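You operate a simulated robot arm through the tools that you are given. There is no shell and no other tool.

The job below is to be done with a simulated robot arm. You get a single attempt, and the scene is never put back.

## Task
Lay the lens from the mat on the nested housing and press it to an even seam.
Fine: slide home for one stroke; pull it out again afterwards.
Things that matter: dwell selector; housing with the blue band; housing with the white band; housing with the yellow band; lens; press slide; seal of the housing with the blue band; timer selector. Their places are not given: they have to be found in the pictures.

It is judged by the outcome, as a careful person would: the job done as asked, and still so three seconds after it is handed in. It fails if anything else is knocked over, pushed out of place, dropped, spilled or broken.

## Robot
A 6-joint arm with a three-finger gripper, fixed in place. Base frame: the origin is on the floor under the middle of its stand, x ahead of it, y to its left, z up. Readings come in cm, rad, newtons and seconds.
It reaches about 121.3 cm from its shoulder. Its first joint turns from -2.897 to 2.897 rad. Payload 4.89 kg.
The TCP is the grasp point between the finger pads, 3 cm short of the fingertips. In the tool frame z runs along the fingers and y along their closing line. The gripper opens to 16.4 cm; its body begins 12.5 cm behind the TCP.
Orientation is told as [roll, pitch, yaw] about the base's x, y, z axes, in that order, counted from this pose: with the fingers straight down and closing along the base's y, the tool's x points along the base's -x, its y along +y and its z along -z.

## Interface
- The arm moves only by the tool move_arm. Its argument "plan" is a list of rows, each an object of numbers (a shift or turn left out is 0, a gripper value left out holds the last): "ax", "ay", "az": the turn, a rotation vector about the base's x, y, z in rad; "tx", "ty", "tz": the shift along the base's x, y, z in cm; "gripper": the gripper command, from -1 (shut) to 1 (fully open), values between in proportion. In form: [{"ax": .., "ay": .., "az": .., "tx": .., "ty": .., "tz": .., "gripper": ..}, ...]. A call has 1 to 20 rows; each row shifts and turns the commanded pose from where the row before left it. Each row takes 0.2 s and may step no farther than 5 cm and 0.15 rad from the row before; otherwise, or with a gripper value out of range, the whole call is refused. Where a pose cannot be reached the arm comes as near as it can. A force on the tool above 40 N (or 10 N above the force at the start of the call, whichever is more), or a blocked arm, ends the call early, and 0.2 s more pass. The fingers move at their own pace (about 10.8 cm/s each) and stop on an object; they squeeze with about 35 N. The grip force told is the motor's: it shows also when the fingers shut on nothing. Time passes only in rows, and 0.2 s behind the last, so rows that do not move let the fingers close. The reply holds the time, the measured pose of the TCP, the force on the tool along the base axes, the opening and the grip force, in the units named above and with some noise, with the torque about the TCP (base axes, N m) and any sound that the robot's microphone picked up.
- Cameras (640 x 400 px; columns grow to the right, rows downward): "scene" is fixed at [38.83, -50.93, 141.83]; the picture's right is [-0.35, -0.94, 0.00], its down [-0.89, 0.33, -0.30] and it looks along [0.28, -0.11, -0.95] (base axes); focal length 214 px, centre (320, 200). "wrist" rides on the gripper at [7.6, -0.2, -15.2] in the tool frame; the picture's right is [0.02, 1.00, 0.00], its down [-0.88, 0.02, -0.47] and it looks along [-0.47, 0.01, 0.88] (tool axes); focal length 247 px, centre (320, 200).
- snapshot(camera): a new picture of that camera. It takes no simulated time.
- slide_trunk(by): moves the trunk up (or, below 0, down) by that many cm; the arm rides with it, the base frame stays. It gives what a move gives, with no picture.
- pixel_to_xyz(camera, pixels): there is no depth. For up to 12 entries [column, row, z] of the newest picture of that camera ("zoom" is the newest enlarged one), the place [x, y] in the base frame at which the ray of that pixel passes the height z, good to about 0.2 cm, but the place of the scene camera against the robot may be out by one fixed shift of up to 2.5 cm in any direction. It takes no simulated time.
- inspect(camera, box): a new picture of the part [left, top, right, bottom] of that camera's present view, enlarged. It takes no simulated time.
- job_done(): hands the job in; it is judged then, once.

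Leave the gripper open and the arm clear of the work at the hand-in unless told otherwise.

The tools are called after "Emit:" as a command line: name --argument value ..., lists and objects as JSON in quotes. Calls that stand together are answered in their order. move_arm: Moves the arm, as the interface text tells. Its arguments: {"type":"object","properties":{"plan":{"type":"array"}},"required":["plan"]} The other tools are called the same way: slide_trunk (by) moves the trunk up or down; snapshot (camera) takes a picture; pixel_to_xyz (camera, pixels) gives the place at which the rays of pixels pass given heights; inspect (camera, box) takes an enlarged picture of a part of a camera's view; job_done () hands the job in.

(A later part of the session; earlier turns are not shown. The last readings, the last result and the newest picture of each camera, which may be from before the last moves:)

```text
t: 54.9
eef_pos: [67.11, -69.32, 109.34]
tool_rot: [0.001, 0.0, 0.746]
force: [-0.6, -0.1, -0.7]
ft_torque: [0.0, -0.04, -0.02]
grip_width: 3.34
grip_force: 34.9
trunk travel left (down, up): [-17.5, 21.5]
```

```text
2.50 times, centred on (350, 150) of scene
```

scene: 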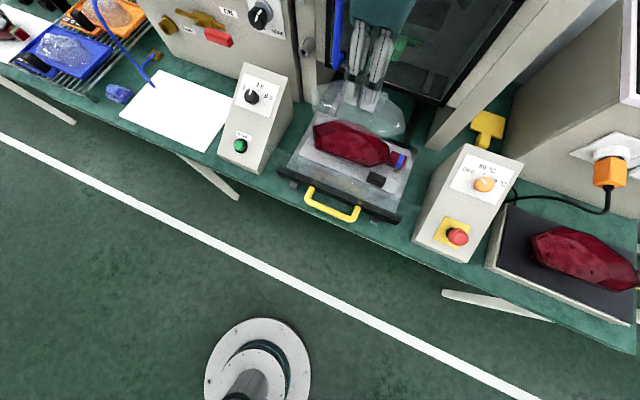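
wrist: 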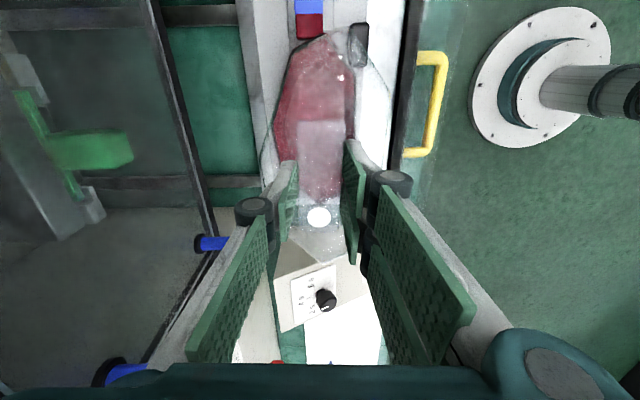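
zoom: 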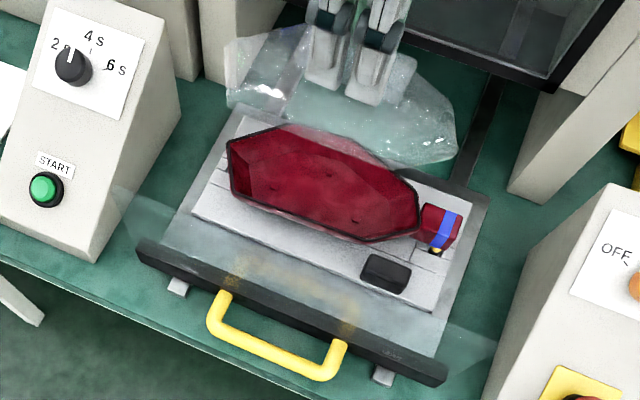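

Two views put the rim at about z ≈ 90. Comparing lens and rim, the tool should shift about 1.2 cm deeper along u. I'll apply that and come down to a few centimetres above the housing for a finer visual alignment.

Emit:
move_arm --plan '[{"tx": 0.83, "ty": -0.83}, {"tz": -3}, {"tz": -3}, {"tz": -2.5}, {}]'

Emit:
snapshot --camera "wrist"

Emit:
inspect --camera "wrist" --box '[240, 0, 410, 130]'

Emit:
inspect --camera "wrist" --box '[240, 130, 410, 270]'

Emit:
inspect --camera "scene" --box '[270, 70, 430, 230]'

```text
t: 56.1
eef_pos: [67.97, -70.1, 100.94]
tool_rot: [-0.001, 0.0, 0.746]
force: [-0.1, 0.0, -1.0]
ft_torque: [0.01, -0.01, 0.01]
grip_width: 3.33
grip_force: 34.9
trunk travel left (down, up): [-17.5, 21.5]
```

```text
taken
```

wrist: 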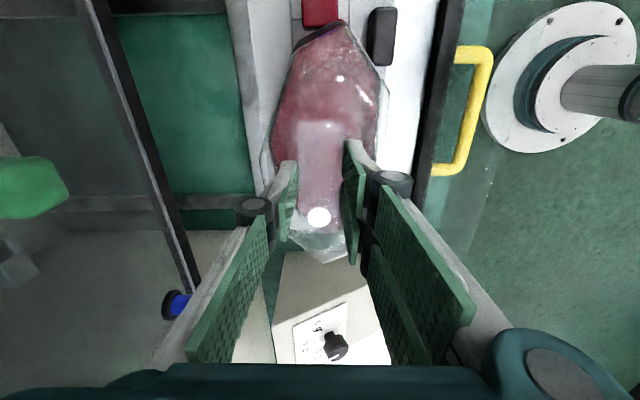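

```text
3.08 times, centred on (325, 65) of wrist
```

zoom: 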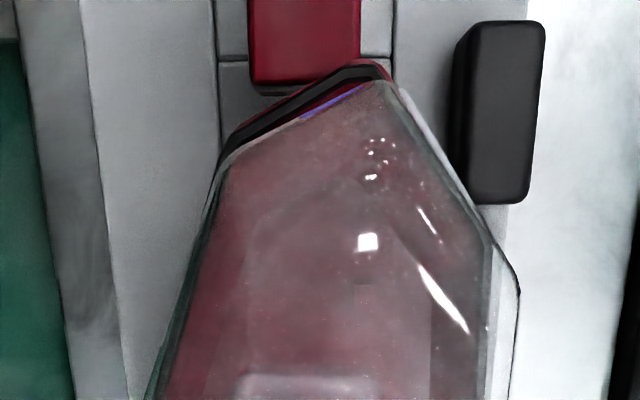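

```text
2.86 times, centred on (325, 200) of wrist
```

zoom: 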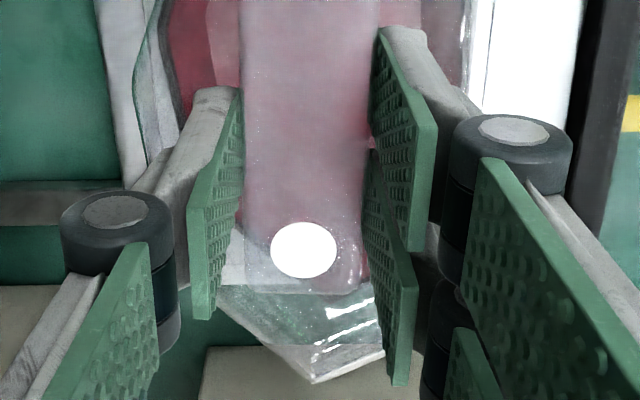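

```text
2.50 times, centred on (350, 150) of scene
```

zoom: 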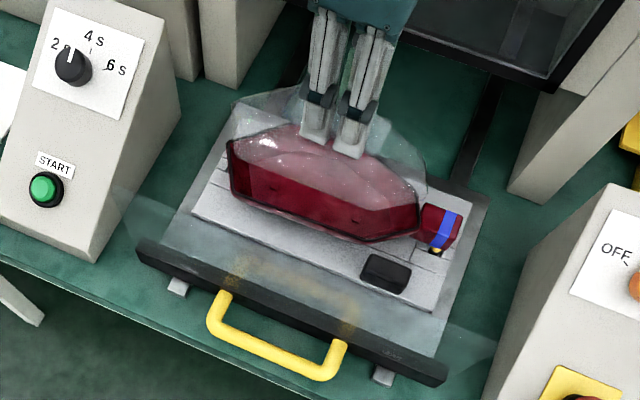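

Rotation matches well: the edges are parallel to within about 1°. The lens needs to shift roughly 0.7 cm toward −v, the tab end. I'll apply that and lower to about 2 cm above the rim for another check.

Emit:
move_arm --plan '[{"tx": -0.5, "ty": -0.5}, {"tz": -1.2}, {"tz": -1.2}, {}]'

Emit:
inspect --camera "wrist" --box '[240, 0, 410, 130]'

Emit:
inspect --camera "wrist" --box '[240, 130, 410, 270]'

Emit:
inspect --camera "scene" --box '[300, 100, 420, 200]'

```text
t: 57.1
eef_pos: [67.72, -70.61, 98.5]
tool_rot: [0.0, -0.002, 0.746]
force: [-0.1, -0.1, -1.9]
ft_torque: [-0.01, 0.0, -0.02]
grip_width: 3.35
grip_force: 35.1
trunk travel left (down, up): [-17.5, 21.5]
```

```text
3.08 times, centred on (325, 65) of wrist
```

zoom: 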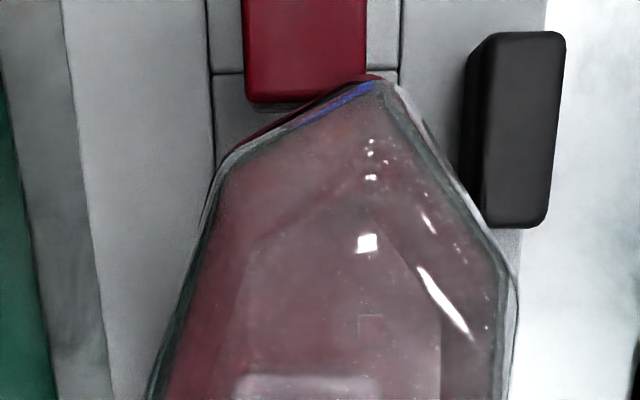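

```text
2.86 times, centred on (325, 200) of wrist
```

zoom: 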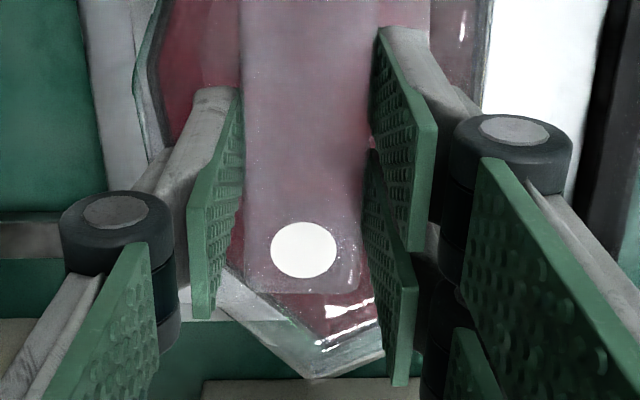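

```text
4.00 times, centred on (360, 150) of scene
```

zoom: 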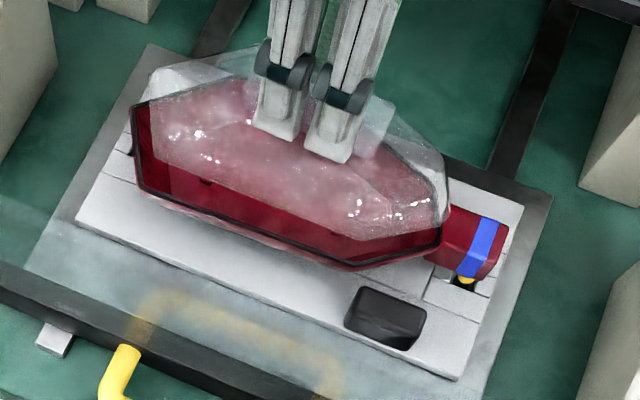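

The alignment is now within a few millimetres all around. I'll nudge 1.5 mm more toward the tab end and lower to about 1 cm above the rim for a final look.

Emit:
move_arm --plan '[{"tx": -0.1, "ty": -0.1, "tz": -0.7}, {"tz": -0.7}, {}]'

Emit:
inspect --camera "wrist" --box '[240, 0, 410, 130]'

Emit:
inspect --camera "wrist" --box '[240, 130, 410, 270]'

Emit:
inspect --camera "scene" --box '[300, 100, 420, 200]'

```text
t: 57.9
eef_pos: [67.45, -70.82, 97.14]
tool_rot: [0.0, -0.002, 0.744]
force: [0.6, -0.4, -1.5]
ft_torque: [-0.01, -0.02, -0.03]
grip_width: 3.33
grip_force: 34.4
trunk travel left (down, up): [-17.5, 21.5]
```

```text
3.08 times, centred on (325, 65) of wrist
```

zoom: 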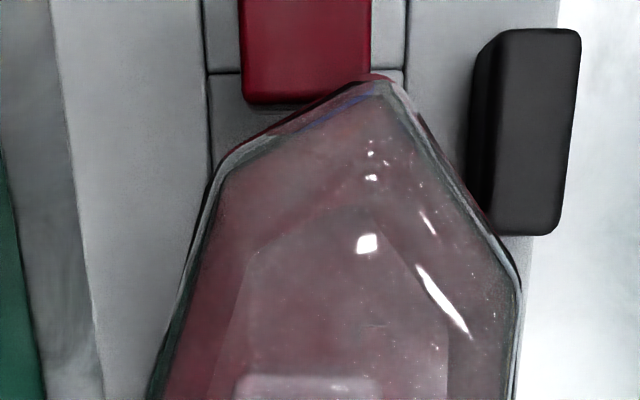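

```text
2.86 times, centred on (325, 200) of wrist
```

zoom: 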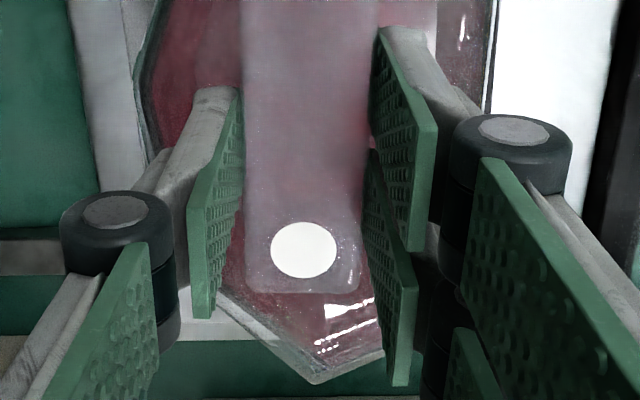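

```text
4.00 times, centred on (360, 150) of scene
```

zoom: 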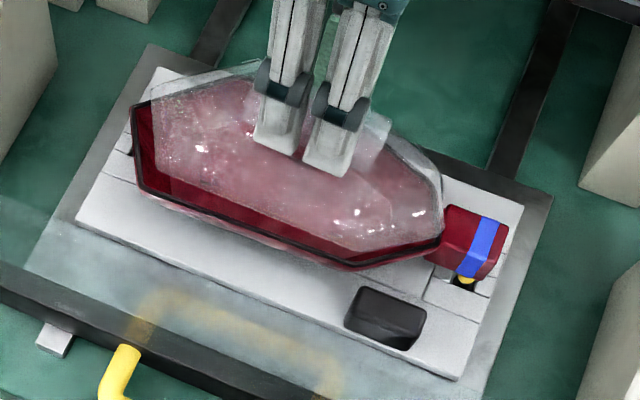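

Wrist and scene views differ slightly on the lengthwise offset, so I'll zoom tightly on both ends before lowering.

Emit:
inspect --camera "scene" --box '[305, 110, 355, 150]'

Emit:
inspect --camera "scene" --box '[350, 125, 400, 175]'

Emit:
inspect --camera "wrist" --box '[270, 215, 370, 275]'

Emit:
inspect --camera "wrist" --box '[280, 5, 400, 100]'

```text
10.00 times, centred on (330, 130) of scene
```

zoom: 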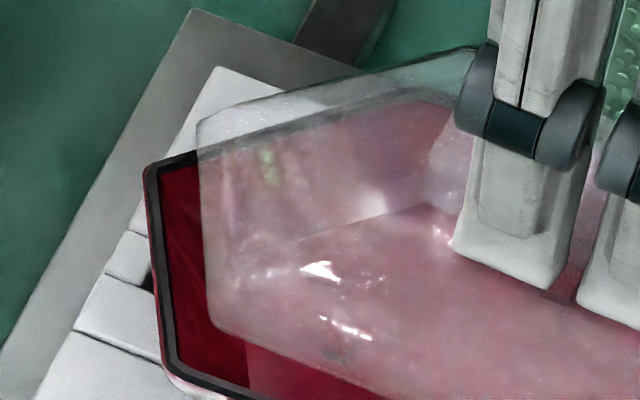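

```text
8.00 times, centred on (375, 150) of scene
```

zoom: 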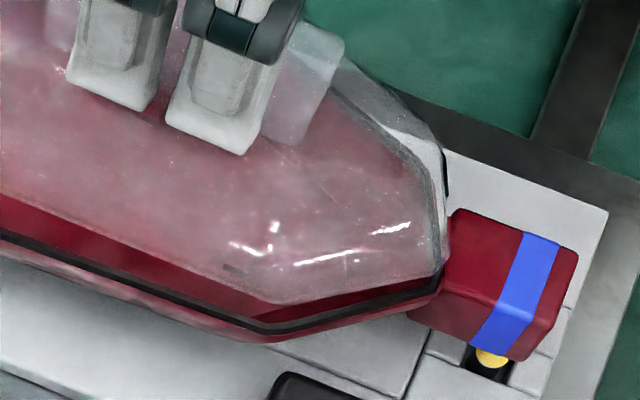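

```text
6.40 times, centred on (320, 245) of wrist
```

zoom: 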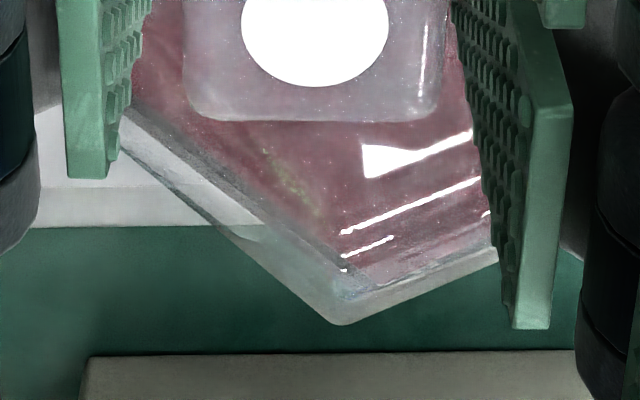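

```text
4.21 times, centred on (340, 52) of wrist
```

zoom: 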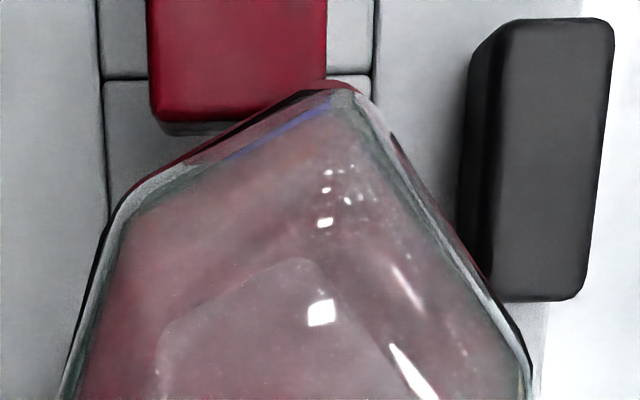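

I'll quantify both ends in the scene view. Lens corners are at (318,122.2), (319.5,143), (368.1,162.5) and (389.6,159.4); rim corners are at (313,126.5), (315,147.5), (367.8,165.6) and (389.6,161.3).

Emit:
pixel_to_xyz --camera "scene" --pixels '[[318, 122.2, 91.1], [319.5, 143, 91.1], [368.75, 162.5, 91.1], [389.6, 159.4, 91.1], [313, 126.5, 90], [315, 147.7, 90], [368.1, 165.8, 90], [389.6, 161.3, 90]]'

Emit:
inspect --camera "wrist" --box '[255, 60, 400, 160]'

```text
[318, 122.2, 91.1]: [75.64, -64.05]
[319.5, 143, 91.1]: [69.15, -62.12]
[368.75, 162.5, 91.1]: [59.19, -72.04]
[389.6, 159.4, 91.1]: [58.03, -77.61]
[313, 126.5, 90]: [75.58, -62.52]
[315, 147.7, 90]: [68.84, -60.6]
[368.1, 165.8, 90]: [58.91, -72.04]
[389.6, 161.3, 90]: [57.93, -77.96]
```

```text
4.00 times, centred on (328, 110) of wrist
```

zoom: 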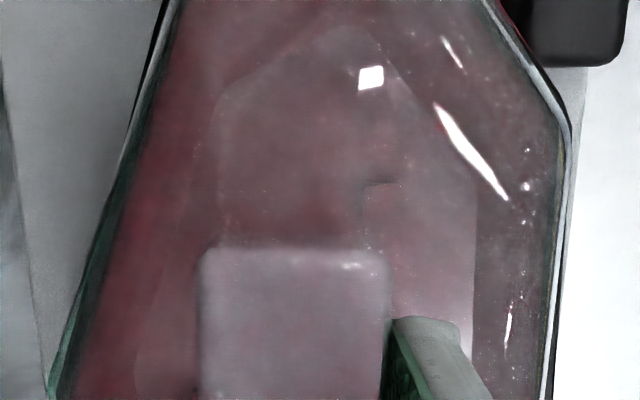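

The scene comparison hints at a small rotation mismatch at the far end (the START-side end). I'll check the edge parallelism closely in the wrist view, along the left and right edges.

Emit:
inspect --camera "wrist" --box '[255, 95, 305, 165]'

Emit:
inspect --camera "wrist" --box '[355, 75, 405, 155]'

Emit:
inspect --camera "scene" --box '[310, 118, 395, 175]'

```text
5.71 times, centred on (280, 130) of wrist
```

zoom: 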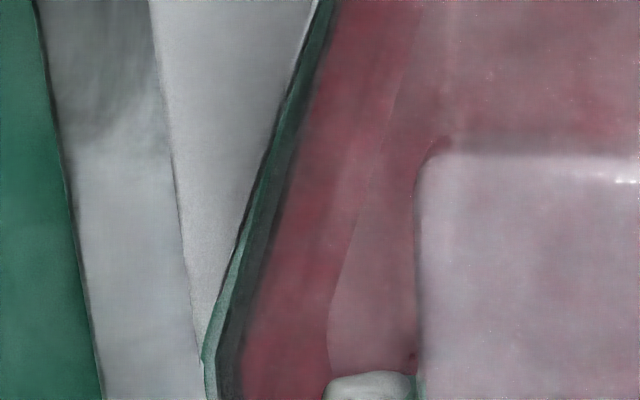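

```text
5.00 times, centred on (380, 115) of wrist
```

zoom: 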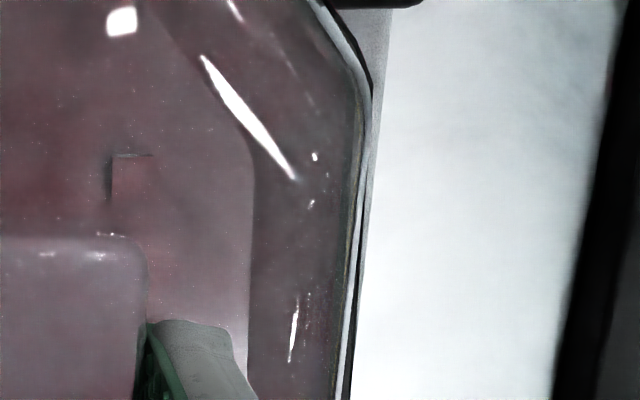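

```text
7.02 times, centred on (352, 146) of scene
```

zoom: 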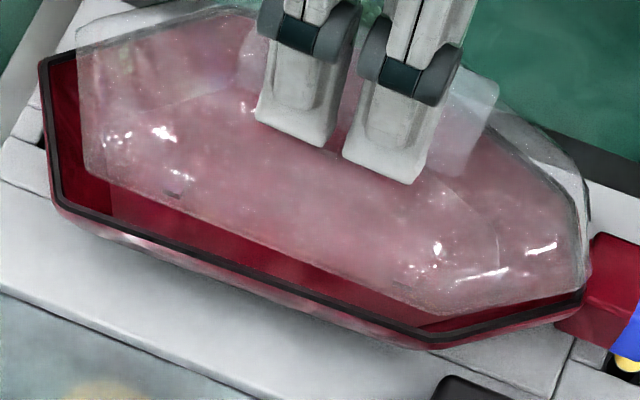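

The near-end corners differ by about 1 cm more on the START side than on the tab side. So the lens has sagged slightly in the grip, with the START-side end about 1 cm higher. I'll level it with a small 0.05 rad tilt and recheck.

Emit:
move_arm --plan '[{"ax": -0.018, "ay": 0.018}, {"ax": -0.018, "ay": 0.018}, {}]'

Emit:
inspect --camera "scene" --box '[310, 118, 395, 175]'

Emit:
inspect --camera "wrist" --box '[240, 0, 410, 130]'

Emit:
inspect --camera "wrist" --box '[270, 215, 370, 275]'

```text
t: 58.7
eef_pos: [67.53, -70.71, 97.13]
tool_rot: [-0.003, 0.05, 0.745]
force: [0.1, 0.0, -0.4]
ft_torque: [0.04, 0.0, 0.02]
grip_width: 3.35
grip_force: 35.1
trunk travel left (down, up): [-17.5, 21.5]
```

```text
7.02 times, centred on (352, 146) of scene
```

zoom: 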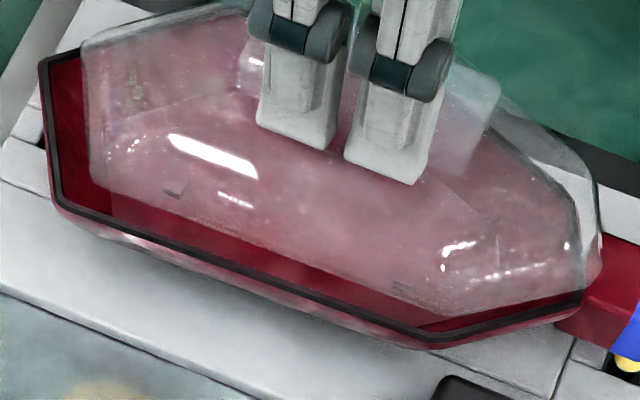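

```text
3.08 times, centred on (325, 65) of wrist
```

zoom: 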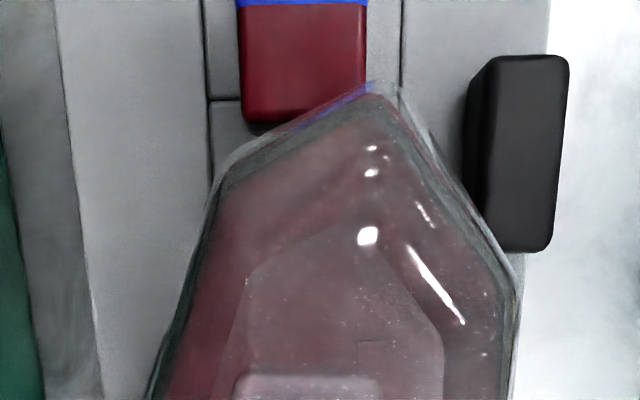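

```text
6.40 times, centred on (320, 245) of wrist
```

zoom: 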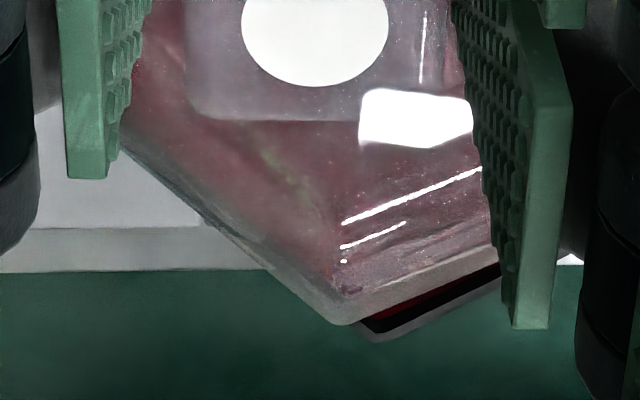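

After levelling, both views agree. The lens must move about 0.65 cm toward +v (START side) and 0.25 cm toward me, and turn about 0.03 rad counter-clockwise. Applying that.

Emit:
move_arm --plan '[{"tx": 0.14, "ty": 0.32, "az": 0.015}, {"tx": 0.14, "ty": 0.32, "az": 0.015}, {}]'

Emit:
inspect --camera "scene" --box '[310, 118, 395, 175]'

Emit:
inspect --camera "wrist" --box '[240, 0, 410, 130]'

Emit:
inspect --camera "wrist" --box '[270, 215, 370, 275]'

Emit:
inspect --camera "wrist" --box '[250, 90, 410, 190]'

```text
t: 59.5
eef_pos: [67.66, -70.01, 97.19]
tool_rot: [-0.002, 0.049, 0.776]
force: [-0.1, 0.0, 0.1]
ft_torque: [0.0, -0.05, -0.02]
grip_width: 3.35
grip_force: 34.9
trunk travel left (down, up): [-17.5, 21.5]
```

```text
7.02 times, centred on (352, 146) of scene
```

zoom: 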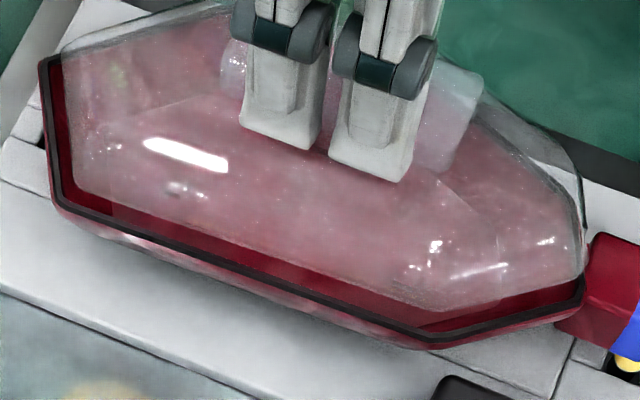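

```text
3.08 times, centred on (325, 65) of wrist
```

zoom: 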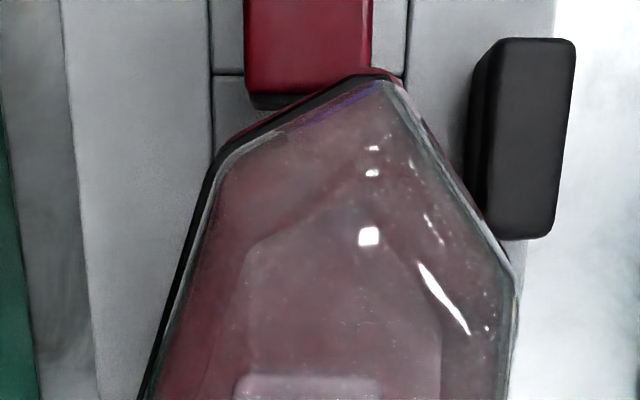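

```text
6.40 times, centred on (320, 245) of wrist
```

zoom: 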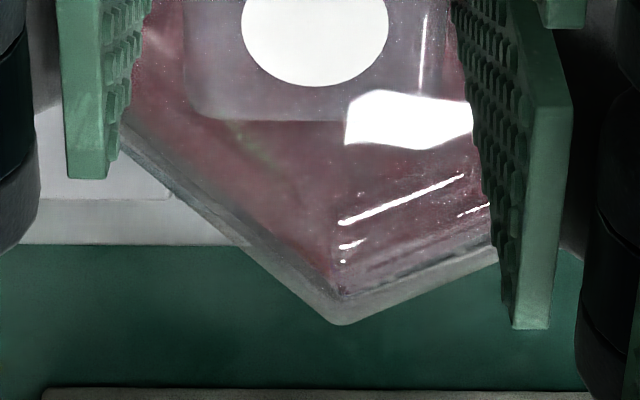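

```text
4.00 times, centred on (330, 140) of wrist
```

zoom: 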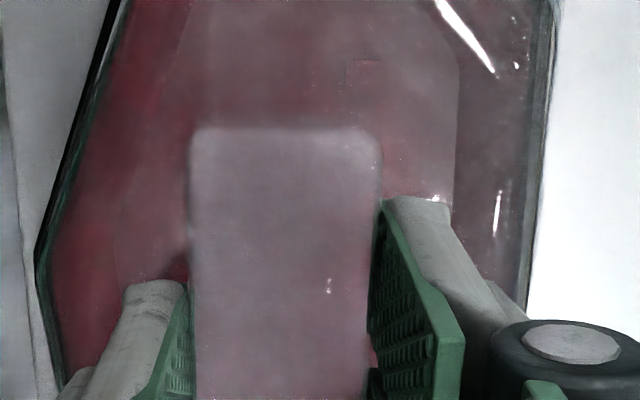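

Now the edges are parallel in the scene view, and the seal shows an even margin around the lens in both views. Lowering in small steps until I feel contact.

Emit:
move_arm --plan '[{"tz": -0.3}, {"tz": -0.3}, {}]'

Emit:
inspect --camera "scene" --box '[310, 118, 395, 175]'

Emit:
inspect --camera "wrist" --box '[240, 0, 410, 130]'

```text
t: 60.3
eef_pos: [67.61, -70.01, 96.58]
tool_rot: [-0.002, 0.051, 0.775]
force: [0.2, 1.1, 0.2]
ft_torque: [-0.01, 0.0, -0.04]
grip_width: 3.33
grip_force: 34.5
trunk travel left (down, up): [-17.5, 21.5]
```

```text
7.02 times, centred on (352, 146) of scene
```

zoom: 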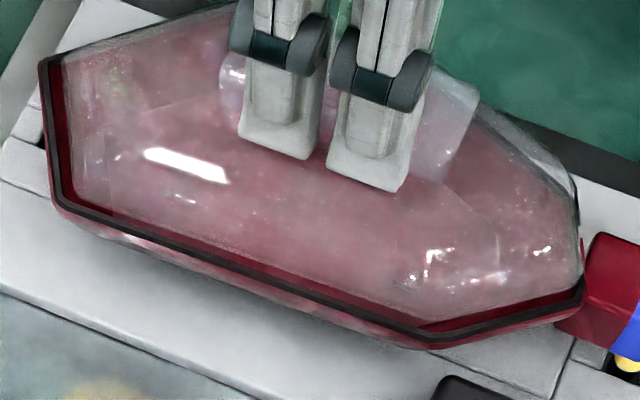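

```text
3.08 times, centred on (325, 65) of wrist
```

zoom: 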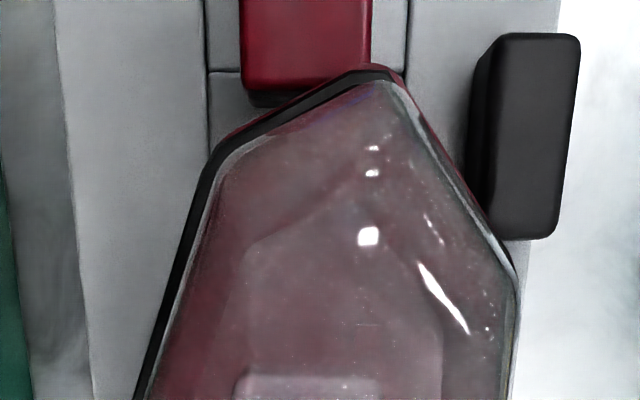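

Still no contact. The wrist view shows the seal a bit wider on the far side, so I'll shift 1.5 mm deeper and go down another 4 mm.

Emit:
move_arm --plan '[{"tx": 0.1, "ty": -0.1, "tz": -0.2}, {"tz": -0.2}, {}]'

Emit:
inspect --camera "scene" --box '[310, 118, 395, 175]'

Emit:
inspect --camera "wrist" --box '[240, 0, 410, 130]'

Emit:
inspect --camera "wrist" --box '[270, 215, 370, 275]'

```text
t: 61.1
eef_pos: [67.83, -70.14, 96.17]
tool_rot: [-0.001, 0.052, 0.774]
force: [0.6, 0.0, -0.5]
ft_torque: [-0.03, 0.0, 0.0]
grip_width: 3.31
grip_force: 35.1
trunk travel left (down, up): [-17.5, 21.5]
```

```text
7.02 times, centred on (352, 146) of scene
```

zoom: 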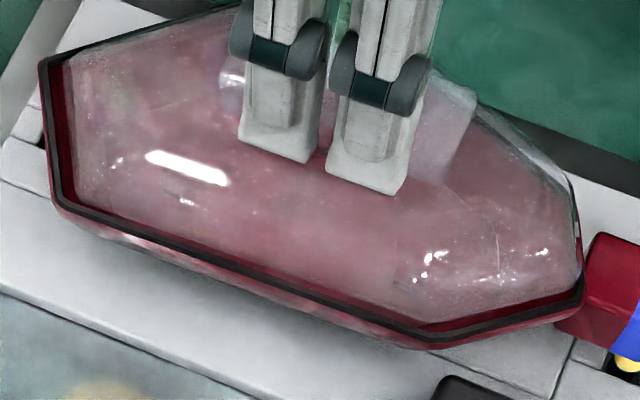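

```text
3.08 times, centred on (325, 65) of wrist
```

zoom: 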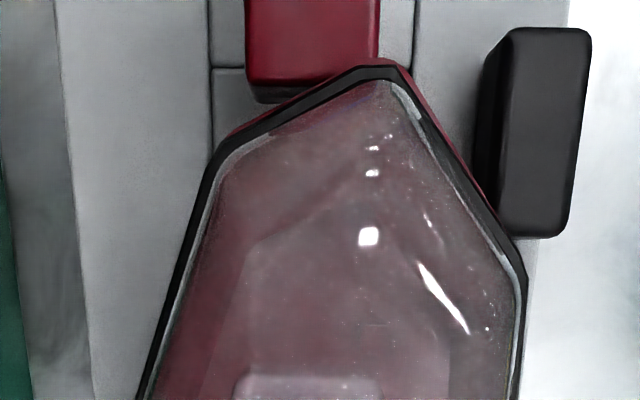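

```text
6.40 times, centred on (320, 245) of wrist
```

zoom: 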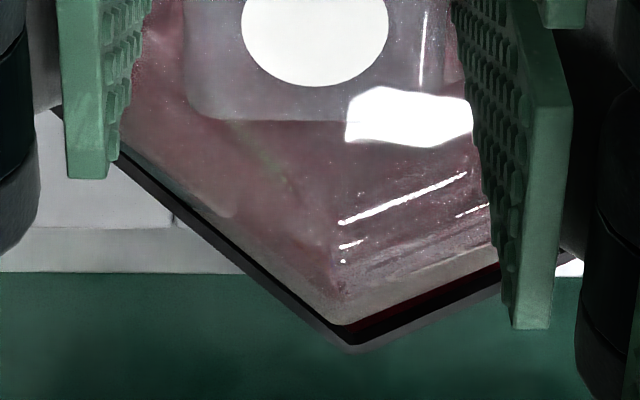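

The black seal band now shows evenly all around the lens at both ends. I'll lower the last few millimetres until contact.

Emit:
move_arm --plan '[{"tz": -0.15, "az": 0.01}, {"tz": -0.15}, {}]'

```text
t: 61.9
eef_pos: [67.84, -70.23, 95.88]
tool_rot: [-0.001, 0.05, 0.786]
force: [0.0, -0.1, -1.1]
ft_torque: [0.0, -0.01, 0.03]
grip_width: 3.34
grip_force: 34.9
trunk travel left (down, up): [-17.5, 21.5]
```

Emit:
move_arm --plan '[{"tz": -0.15}, {"tz": -0.15}, {}]'

Emit:
inspect --camera "scene" --box '[310, 118, 395, 175]'

Emit:
inspect --camera "wrist" --box '[240, 0, 410, 130]'

Emit:
inspect --camera "wrist" --box '[270, 215, 370, 275]'

```text
t: 62.7
eef_pos: [67.91, -70.12, 95.69]
tool_rot: [-0.003, 0.05, 0.784]
force: [0.4, -1.3, 2.6]
ft_torque: [0.2, -0.12, -0.05]
grip_width: 3.33
grip_force: 34.8
trunk travel left (down, up): [-17.5, 21.5]
```

```text
7.02 times, centred on (352, 146) of scene
```

zoom: 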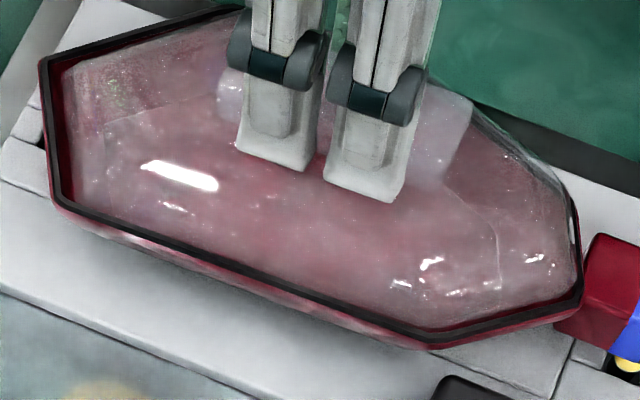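

```text
3.08 times, centred on (325, 65) of wrist
```

zoom: 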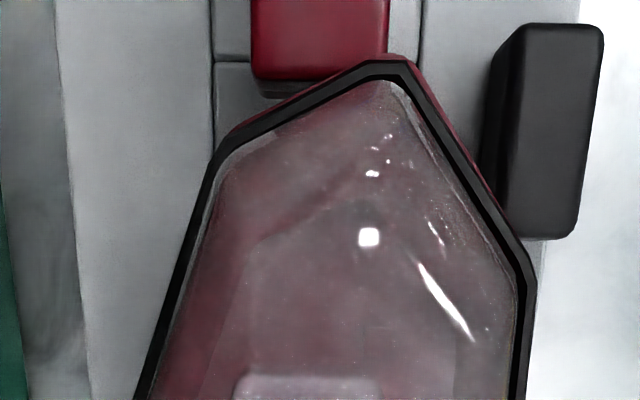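

```text
6.40 times, centred on (320, 245) of wrist
```

zoom: 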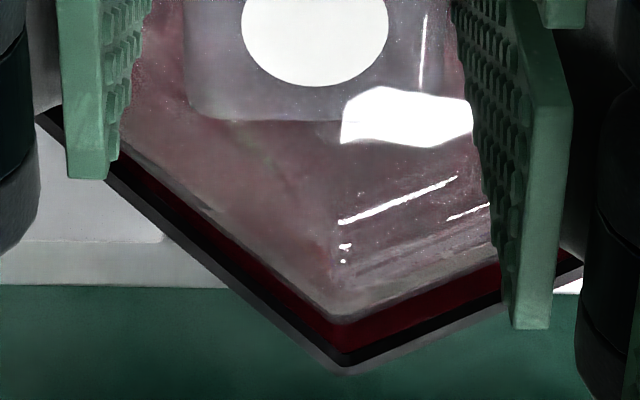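

First light contact: 2.6 N. Before going further I'll check closely how the lens edge sits relative to the seal along the near edge and both ends.

Emit:
inspect --camera "scene" --box '[312, 120, 342, 155]'

Emit:
inspect --camera "scene" --box '[355, 145, 400, 172]'

Emit:
inspect --camera "wrist" --box '[250, 90, 410, 190]'

Emit:
inspect --camera "wrist" --box '[315, 15, 375, 55]'

```text
11.43 times, centred on (327, 138) of scene
```

zoom: 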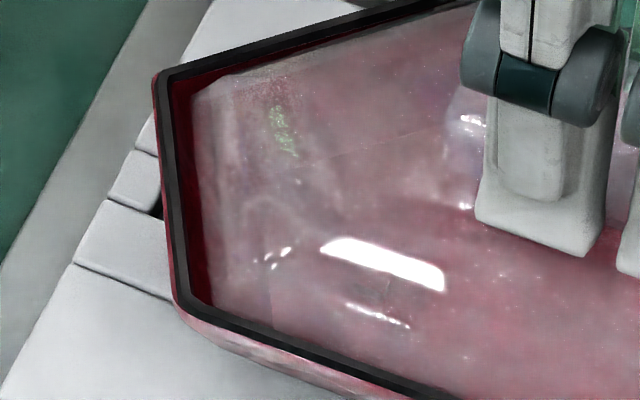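

```text
14.22 times, centred on (378, 158) of scene
```

zoom: 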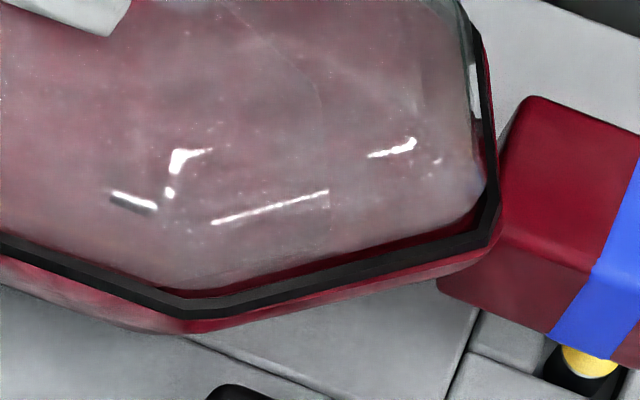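

```text
4.00 times, centred on (330, 140) of wrist
```

zoom: 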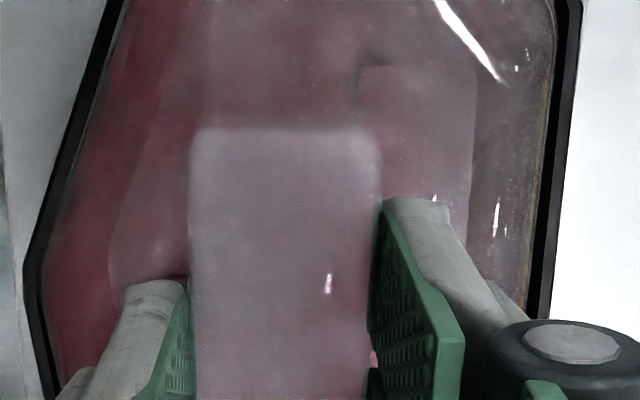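

```text
10.00 times, centred on (345, 35) of wrist
```

zoom: 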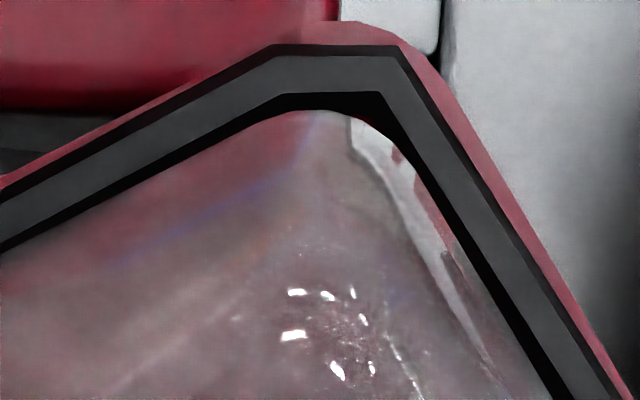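

The lens fits inside the raised seal frame. The gap is even sideways, but lengthwise the tab end touches while the START end has about 0.5 cm. I'll lift slightly, shift 2.5 mm toward the START end, and lower again.

Emit:
move_arm --plan '[{"tz": 0.3}, {"tx": 0.18, "ty": 0.18}, {"tz": -0.2}, {}]'

Emit:
inspect --camera "scene" --box '[312, 120, 342, 155]'

Emit:
inspect --camera "wrist" --box '[240, 0, 410, 130]'

Emit:
inspect --camera "wrist" --box '[270, 215, 370, 275]'

Emit:
inspect --camera "scene" --box '[355, 145, 400, 172]'

```text
t: 63.7
eef_pos: [67.9, -69.91, 95.71]
tool_rot: [-0.004, 0.051, 0.784]
force: [0.2, -0.9, 3.6]
ft_torque: [0.25, -0.2, -0.03]
grip_width: 3.33
grip_force: 35.0
trunk travel left (down, up): [-17.5, 21.5]
```

```text
11.43 times, centred on (327, 138) of scene
```

zoom: 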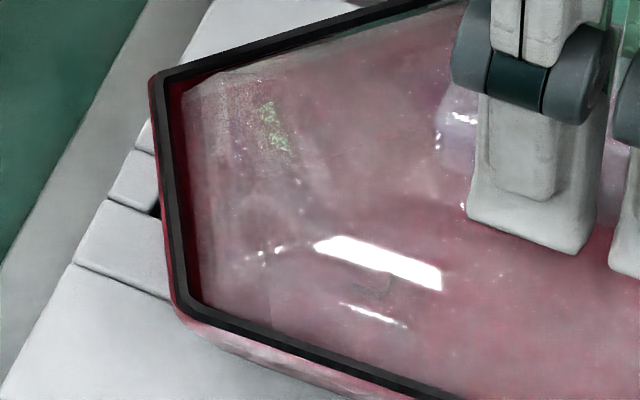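

```text
3.08 times, centred on (325, 65) of wrist
```

zoom: 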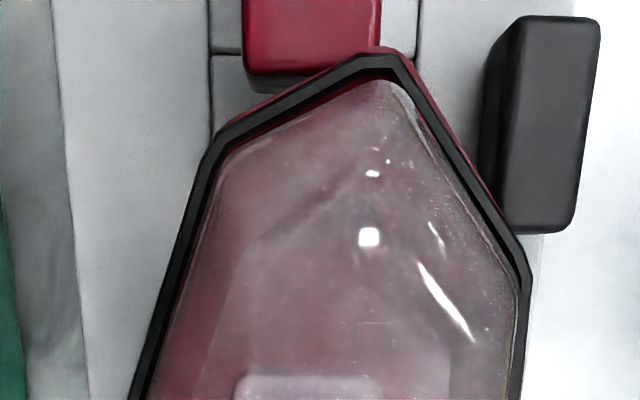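

```text
6.40 times, centred on (320, 245) of wrist
```

zoom: 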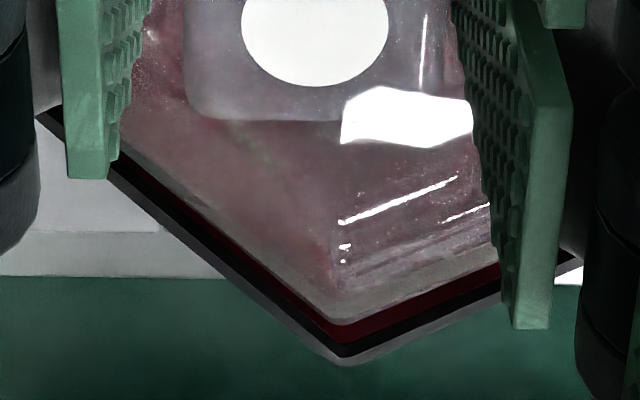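

```text
14.22 times, centred on (378, 158) of scene
```

zoom: 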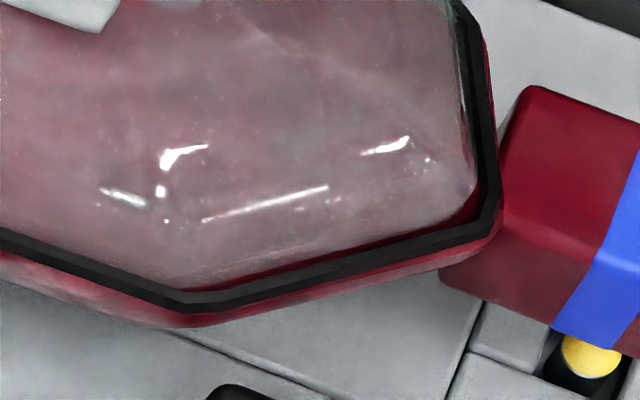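

The housing may have shifted slightly while dragging. I'll compare with the earlier zoom of the same area.

Emit:
inspect --camera "scene" --box '[310, 118, 395, 175]'

Emit:
inspect --camera "scene" --box '[260, 80, 440, 240]'

Emit:
inspect --camera "scene" --box '[375, 135, 425, 185]'

```text
7.02 times, centred on (352, 146) of scene
```

zoom: 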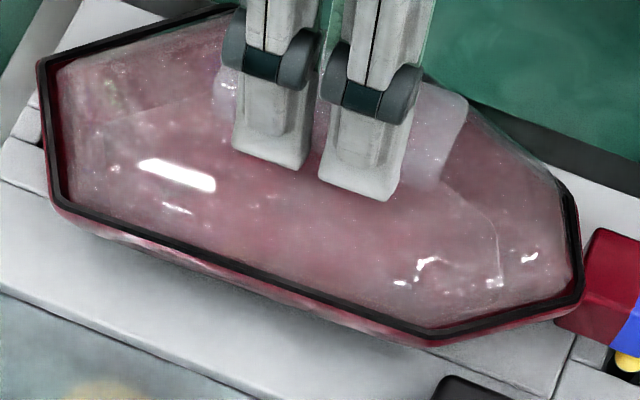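

```text
2.50 times, centred on (350, 160) of scene
```

zoom: 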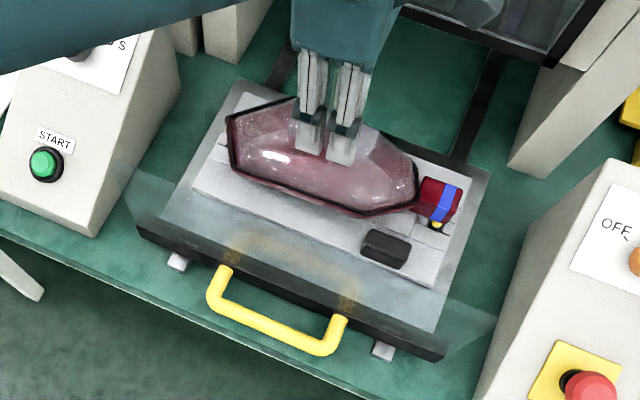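

```text
8.00 times, centred on (400, 160) of scene
```

zoom: 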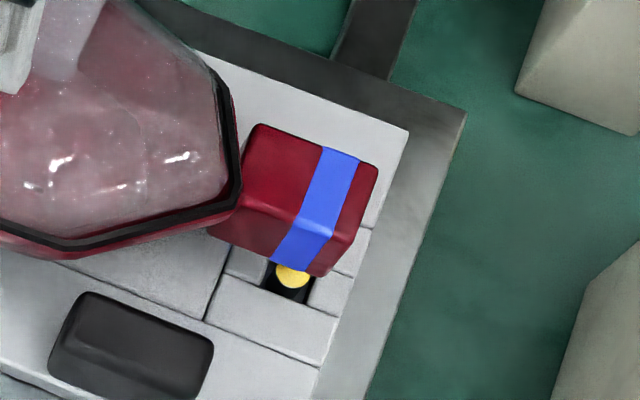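

The housing moved barely 1 mm toward +v, within its nest play. The torque shows contact only at the START end, so my tilt was slightly too much. I'll lift a little, ease the tilt by 0.015 rad, shift 1 mm deeper and come down again.

Emit:
move_arm --plan '[{"tz": 0.25}, {"ax": 0.0106, "ay": -0.0106, "tx": 0.06, "ty": -0.06}, {"tz": -0.15}, {"tz": -0.1}, {}]'

Emit:
inspect --camera "wrist" --box '[240, 0, 410, 130]'

Emit:
inspect --camera "wrist" --box '[270, 215, 370, 275]'

Emit:
inspect --camera "scene" --box '[310, 118, 395, 175]'

```text
t: 64.9
eef_pos: [68.12, -69.98, 95.82]
tool_rot: [-0.001, 0.034, 0.786]
force: [0.6, 1.5, -0.6]
ft_torque: [0.02, 0.03, 0.07]
grip_width: 3.34
grip_force: 34.8
trunk travel left (down, up): [-17.5, 21.5]
```

```text
3.08 times, centred on (325, 65) of wrist
```

zoom: 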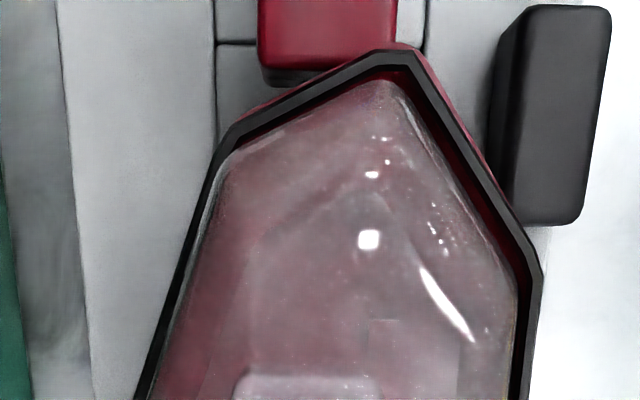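

```text
6.40 times, centred on (320, 245) of wrist
```

zoom: 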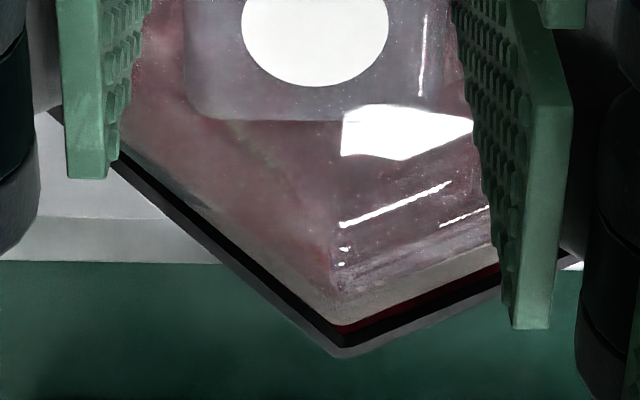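

```text
7.02 times, centred on (352, 146) of scene
```

zoom: 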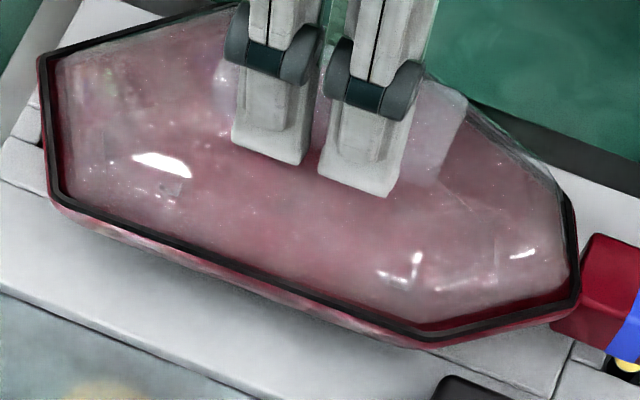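

The housing edge now looks turned by 2–3°: the lens was still engaged at one end and dragged it. I'll lift the lens clear and check how the housing sits in the nest.

Emit:
move_arm --plan '[{"tz": 0.4}, {"tz": 1.0}, {"tz": 2.0}, {"tz": 3}, {}]'

Emit:
inspect --camera "scene" --box '[300, 110, 420, 190]'

Emit:
inspect --camera "scene" --box '[375, 135, 425, 185]'

Emit:
snapshot --camera "wrist"

```text
t: 66.1
eef_pos: [67.93, -70.09, 102.07]
tool_rot: [-0.001, 0.037, 0.786]
force: [0.0, -0.6, -0.5]
ft_torque: [0.0, -0.02, -0.03]
grip_width: 3.34
grip_force: 34.8
trunk travel left (down, up): [-17.5, 21.5]
```

```text
5.00 times, centred on (360, 150) of scene
```

zoom: 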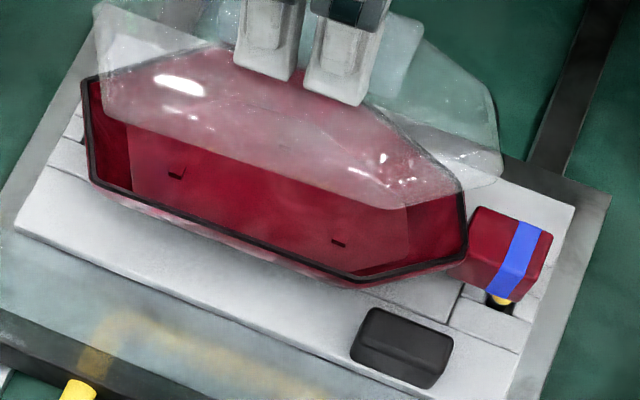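

```text
8.00 times, centred on (400, 160) of scene
```

zoom: 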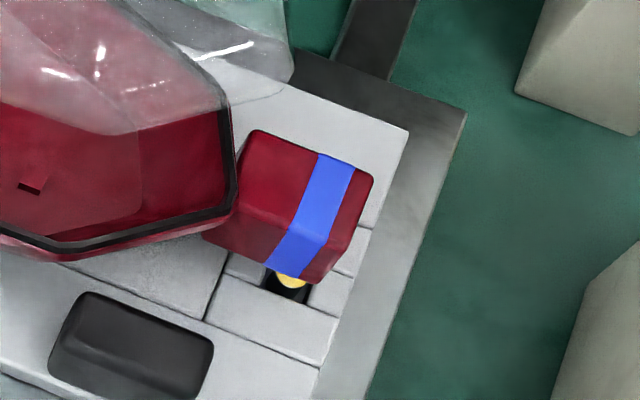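

```text
taken
```

wrist: 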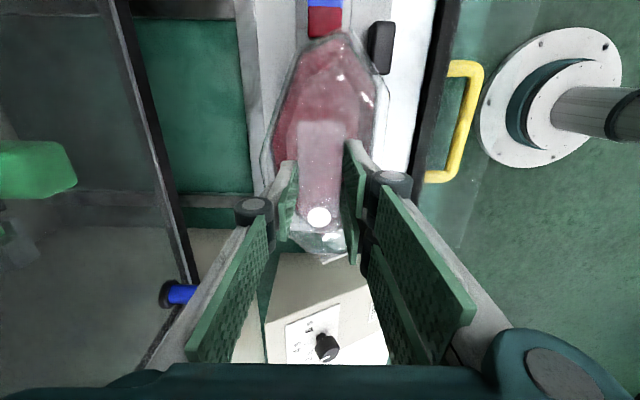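

The housing has turned about 2.5° in the nest because it only rests there loosely. I'll turn the lens to match its present angle (−0.04 rad), lower to about 1 cm and realign. Once the lens is seated in the frame I can turn both back together.

Emit:
move_arm --plan '[{"az": -0.02}, {"az": -0.02, "tz": -2}, {"tz": -2}, {"tz": -1.2}, {}]'

Emit:
inspect --camera "wrist" --box '[240, 0, 410, 130]'

Emit:
inspect --camera "wrist" --box '[270, 215, 370, 275]'

Emit:
inspect --camera "scene" --box '[310, 118, 395, 175]'

```text
t: 67.3
eef_pos: [68.01, -70.18, 96.89]
tool_rot: [-0.002, 0.034, 0.745]
force: [0.9, -0.6, -0.7]
ft_torque: [0.03, 0.02, -0.03]
grip_width: 3.36
grip_force: 35.4
trunk travel left (down, up): [-17.5, 21.5]
```

```text
3.08 times, centred on (325, 65) of wrist
```

zoom: 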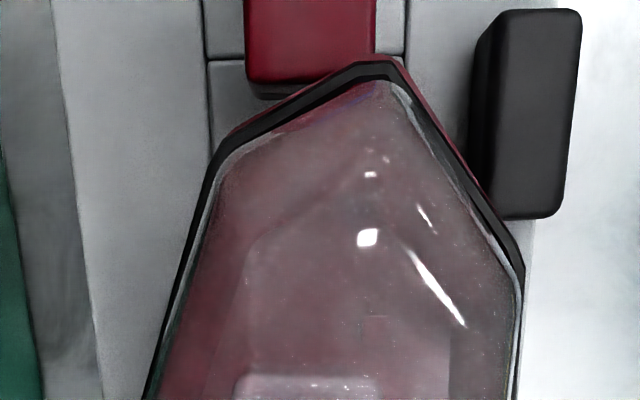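

```text
6.40 times, centred on (320, 245) of wrist
```

zoom: 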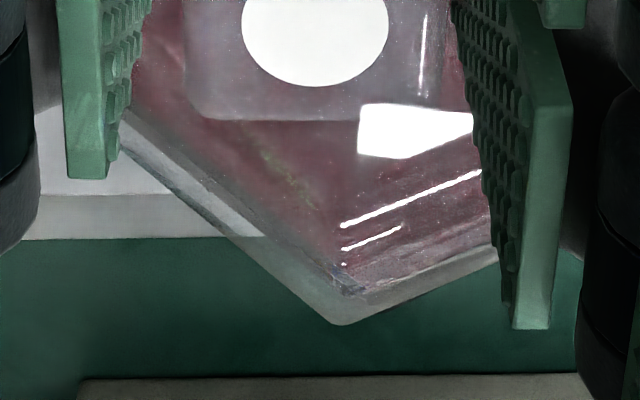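

```text
7.02 times, centred on (352, 146) of scene
```

zoom: 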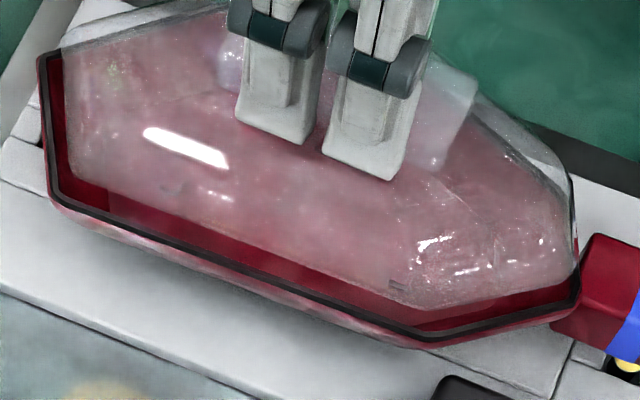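

Close. Small corrections: 2 mm toward the tab end and +0.012 rad, then down to about 0.5 cm above.

Emit:
move_arm --plan '[{"tx": -0.14, "ty": -0.14, "az": 0.012}, {"tz": -0.3}, {"tz": -0.3}, {}]'

Emit:
inspect --camera "wrist" --box '[240, 0, 410, 130]'

Emit:
inspect --camera "wrist" --box '[270, 215, 370, 275]'

Emit:
inspect --camera "scene" --box '[310, 118, 395, 175]'

```text
t: 68.3
eef_pos: [67.93, -70.22, 96.35]
tool_rot: [-0.004, 0.036, 0.756]
force: [0.5, 0.0, -0.4]
ft_torque: [0.02, -0.02, -0.02]
grip_width: 3.34
grip_force: 34.7
trunk travel left (down, up): [-17.5, 21.5]
```

```text
3.08 times, centred on (325, 65) of wrist
```

zoom: 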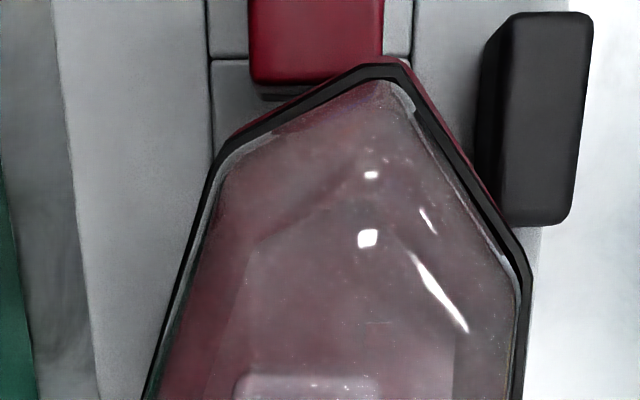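

```text
6.40 times, centred on (320, 245) of wrist
```

zoom: 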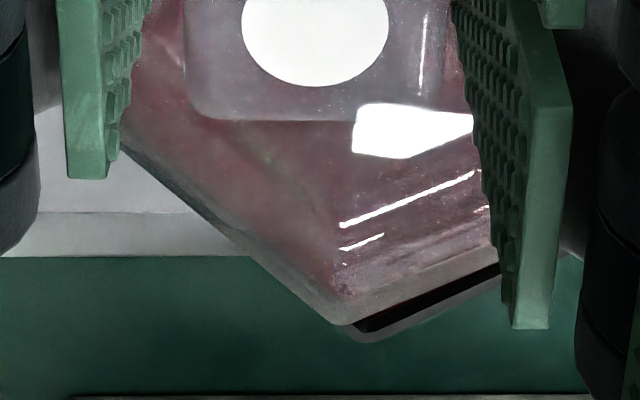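

```text
7.02 times, centred on (352, 146) of scene
```

zoom: 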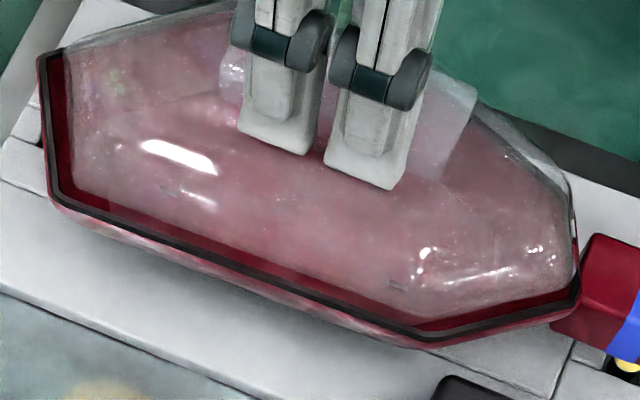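

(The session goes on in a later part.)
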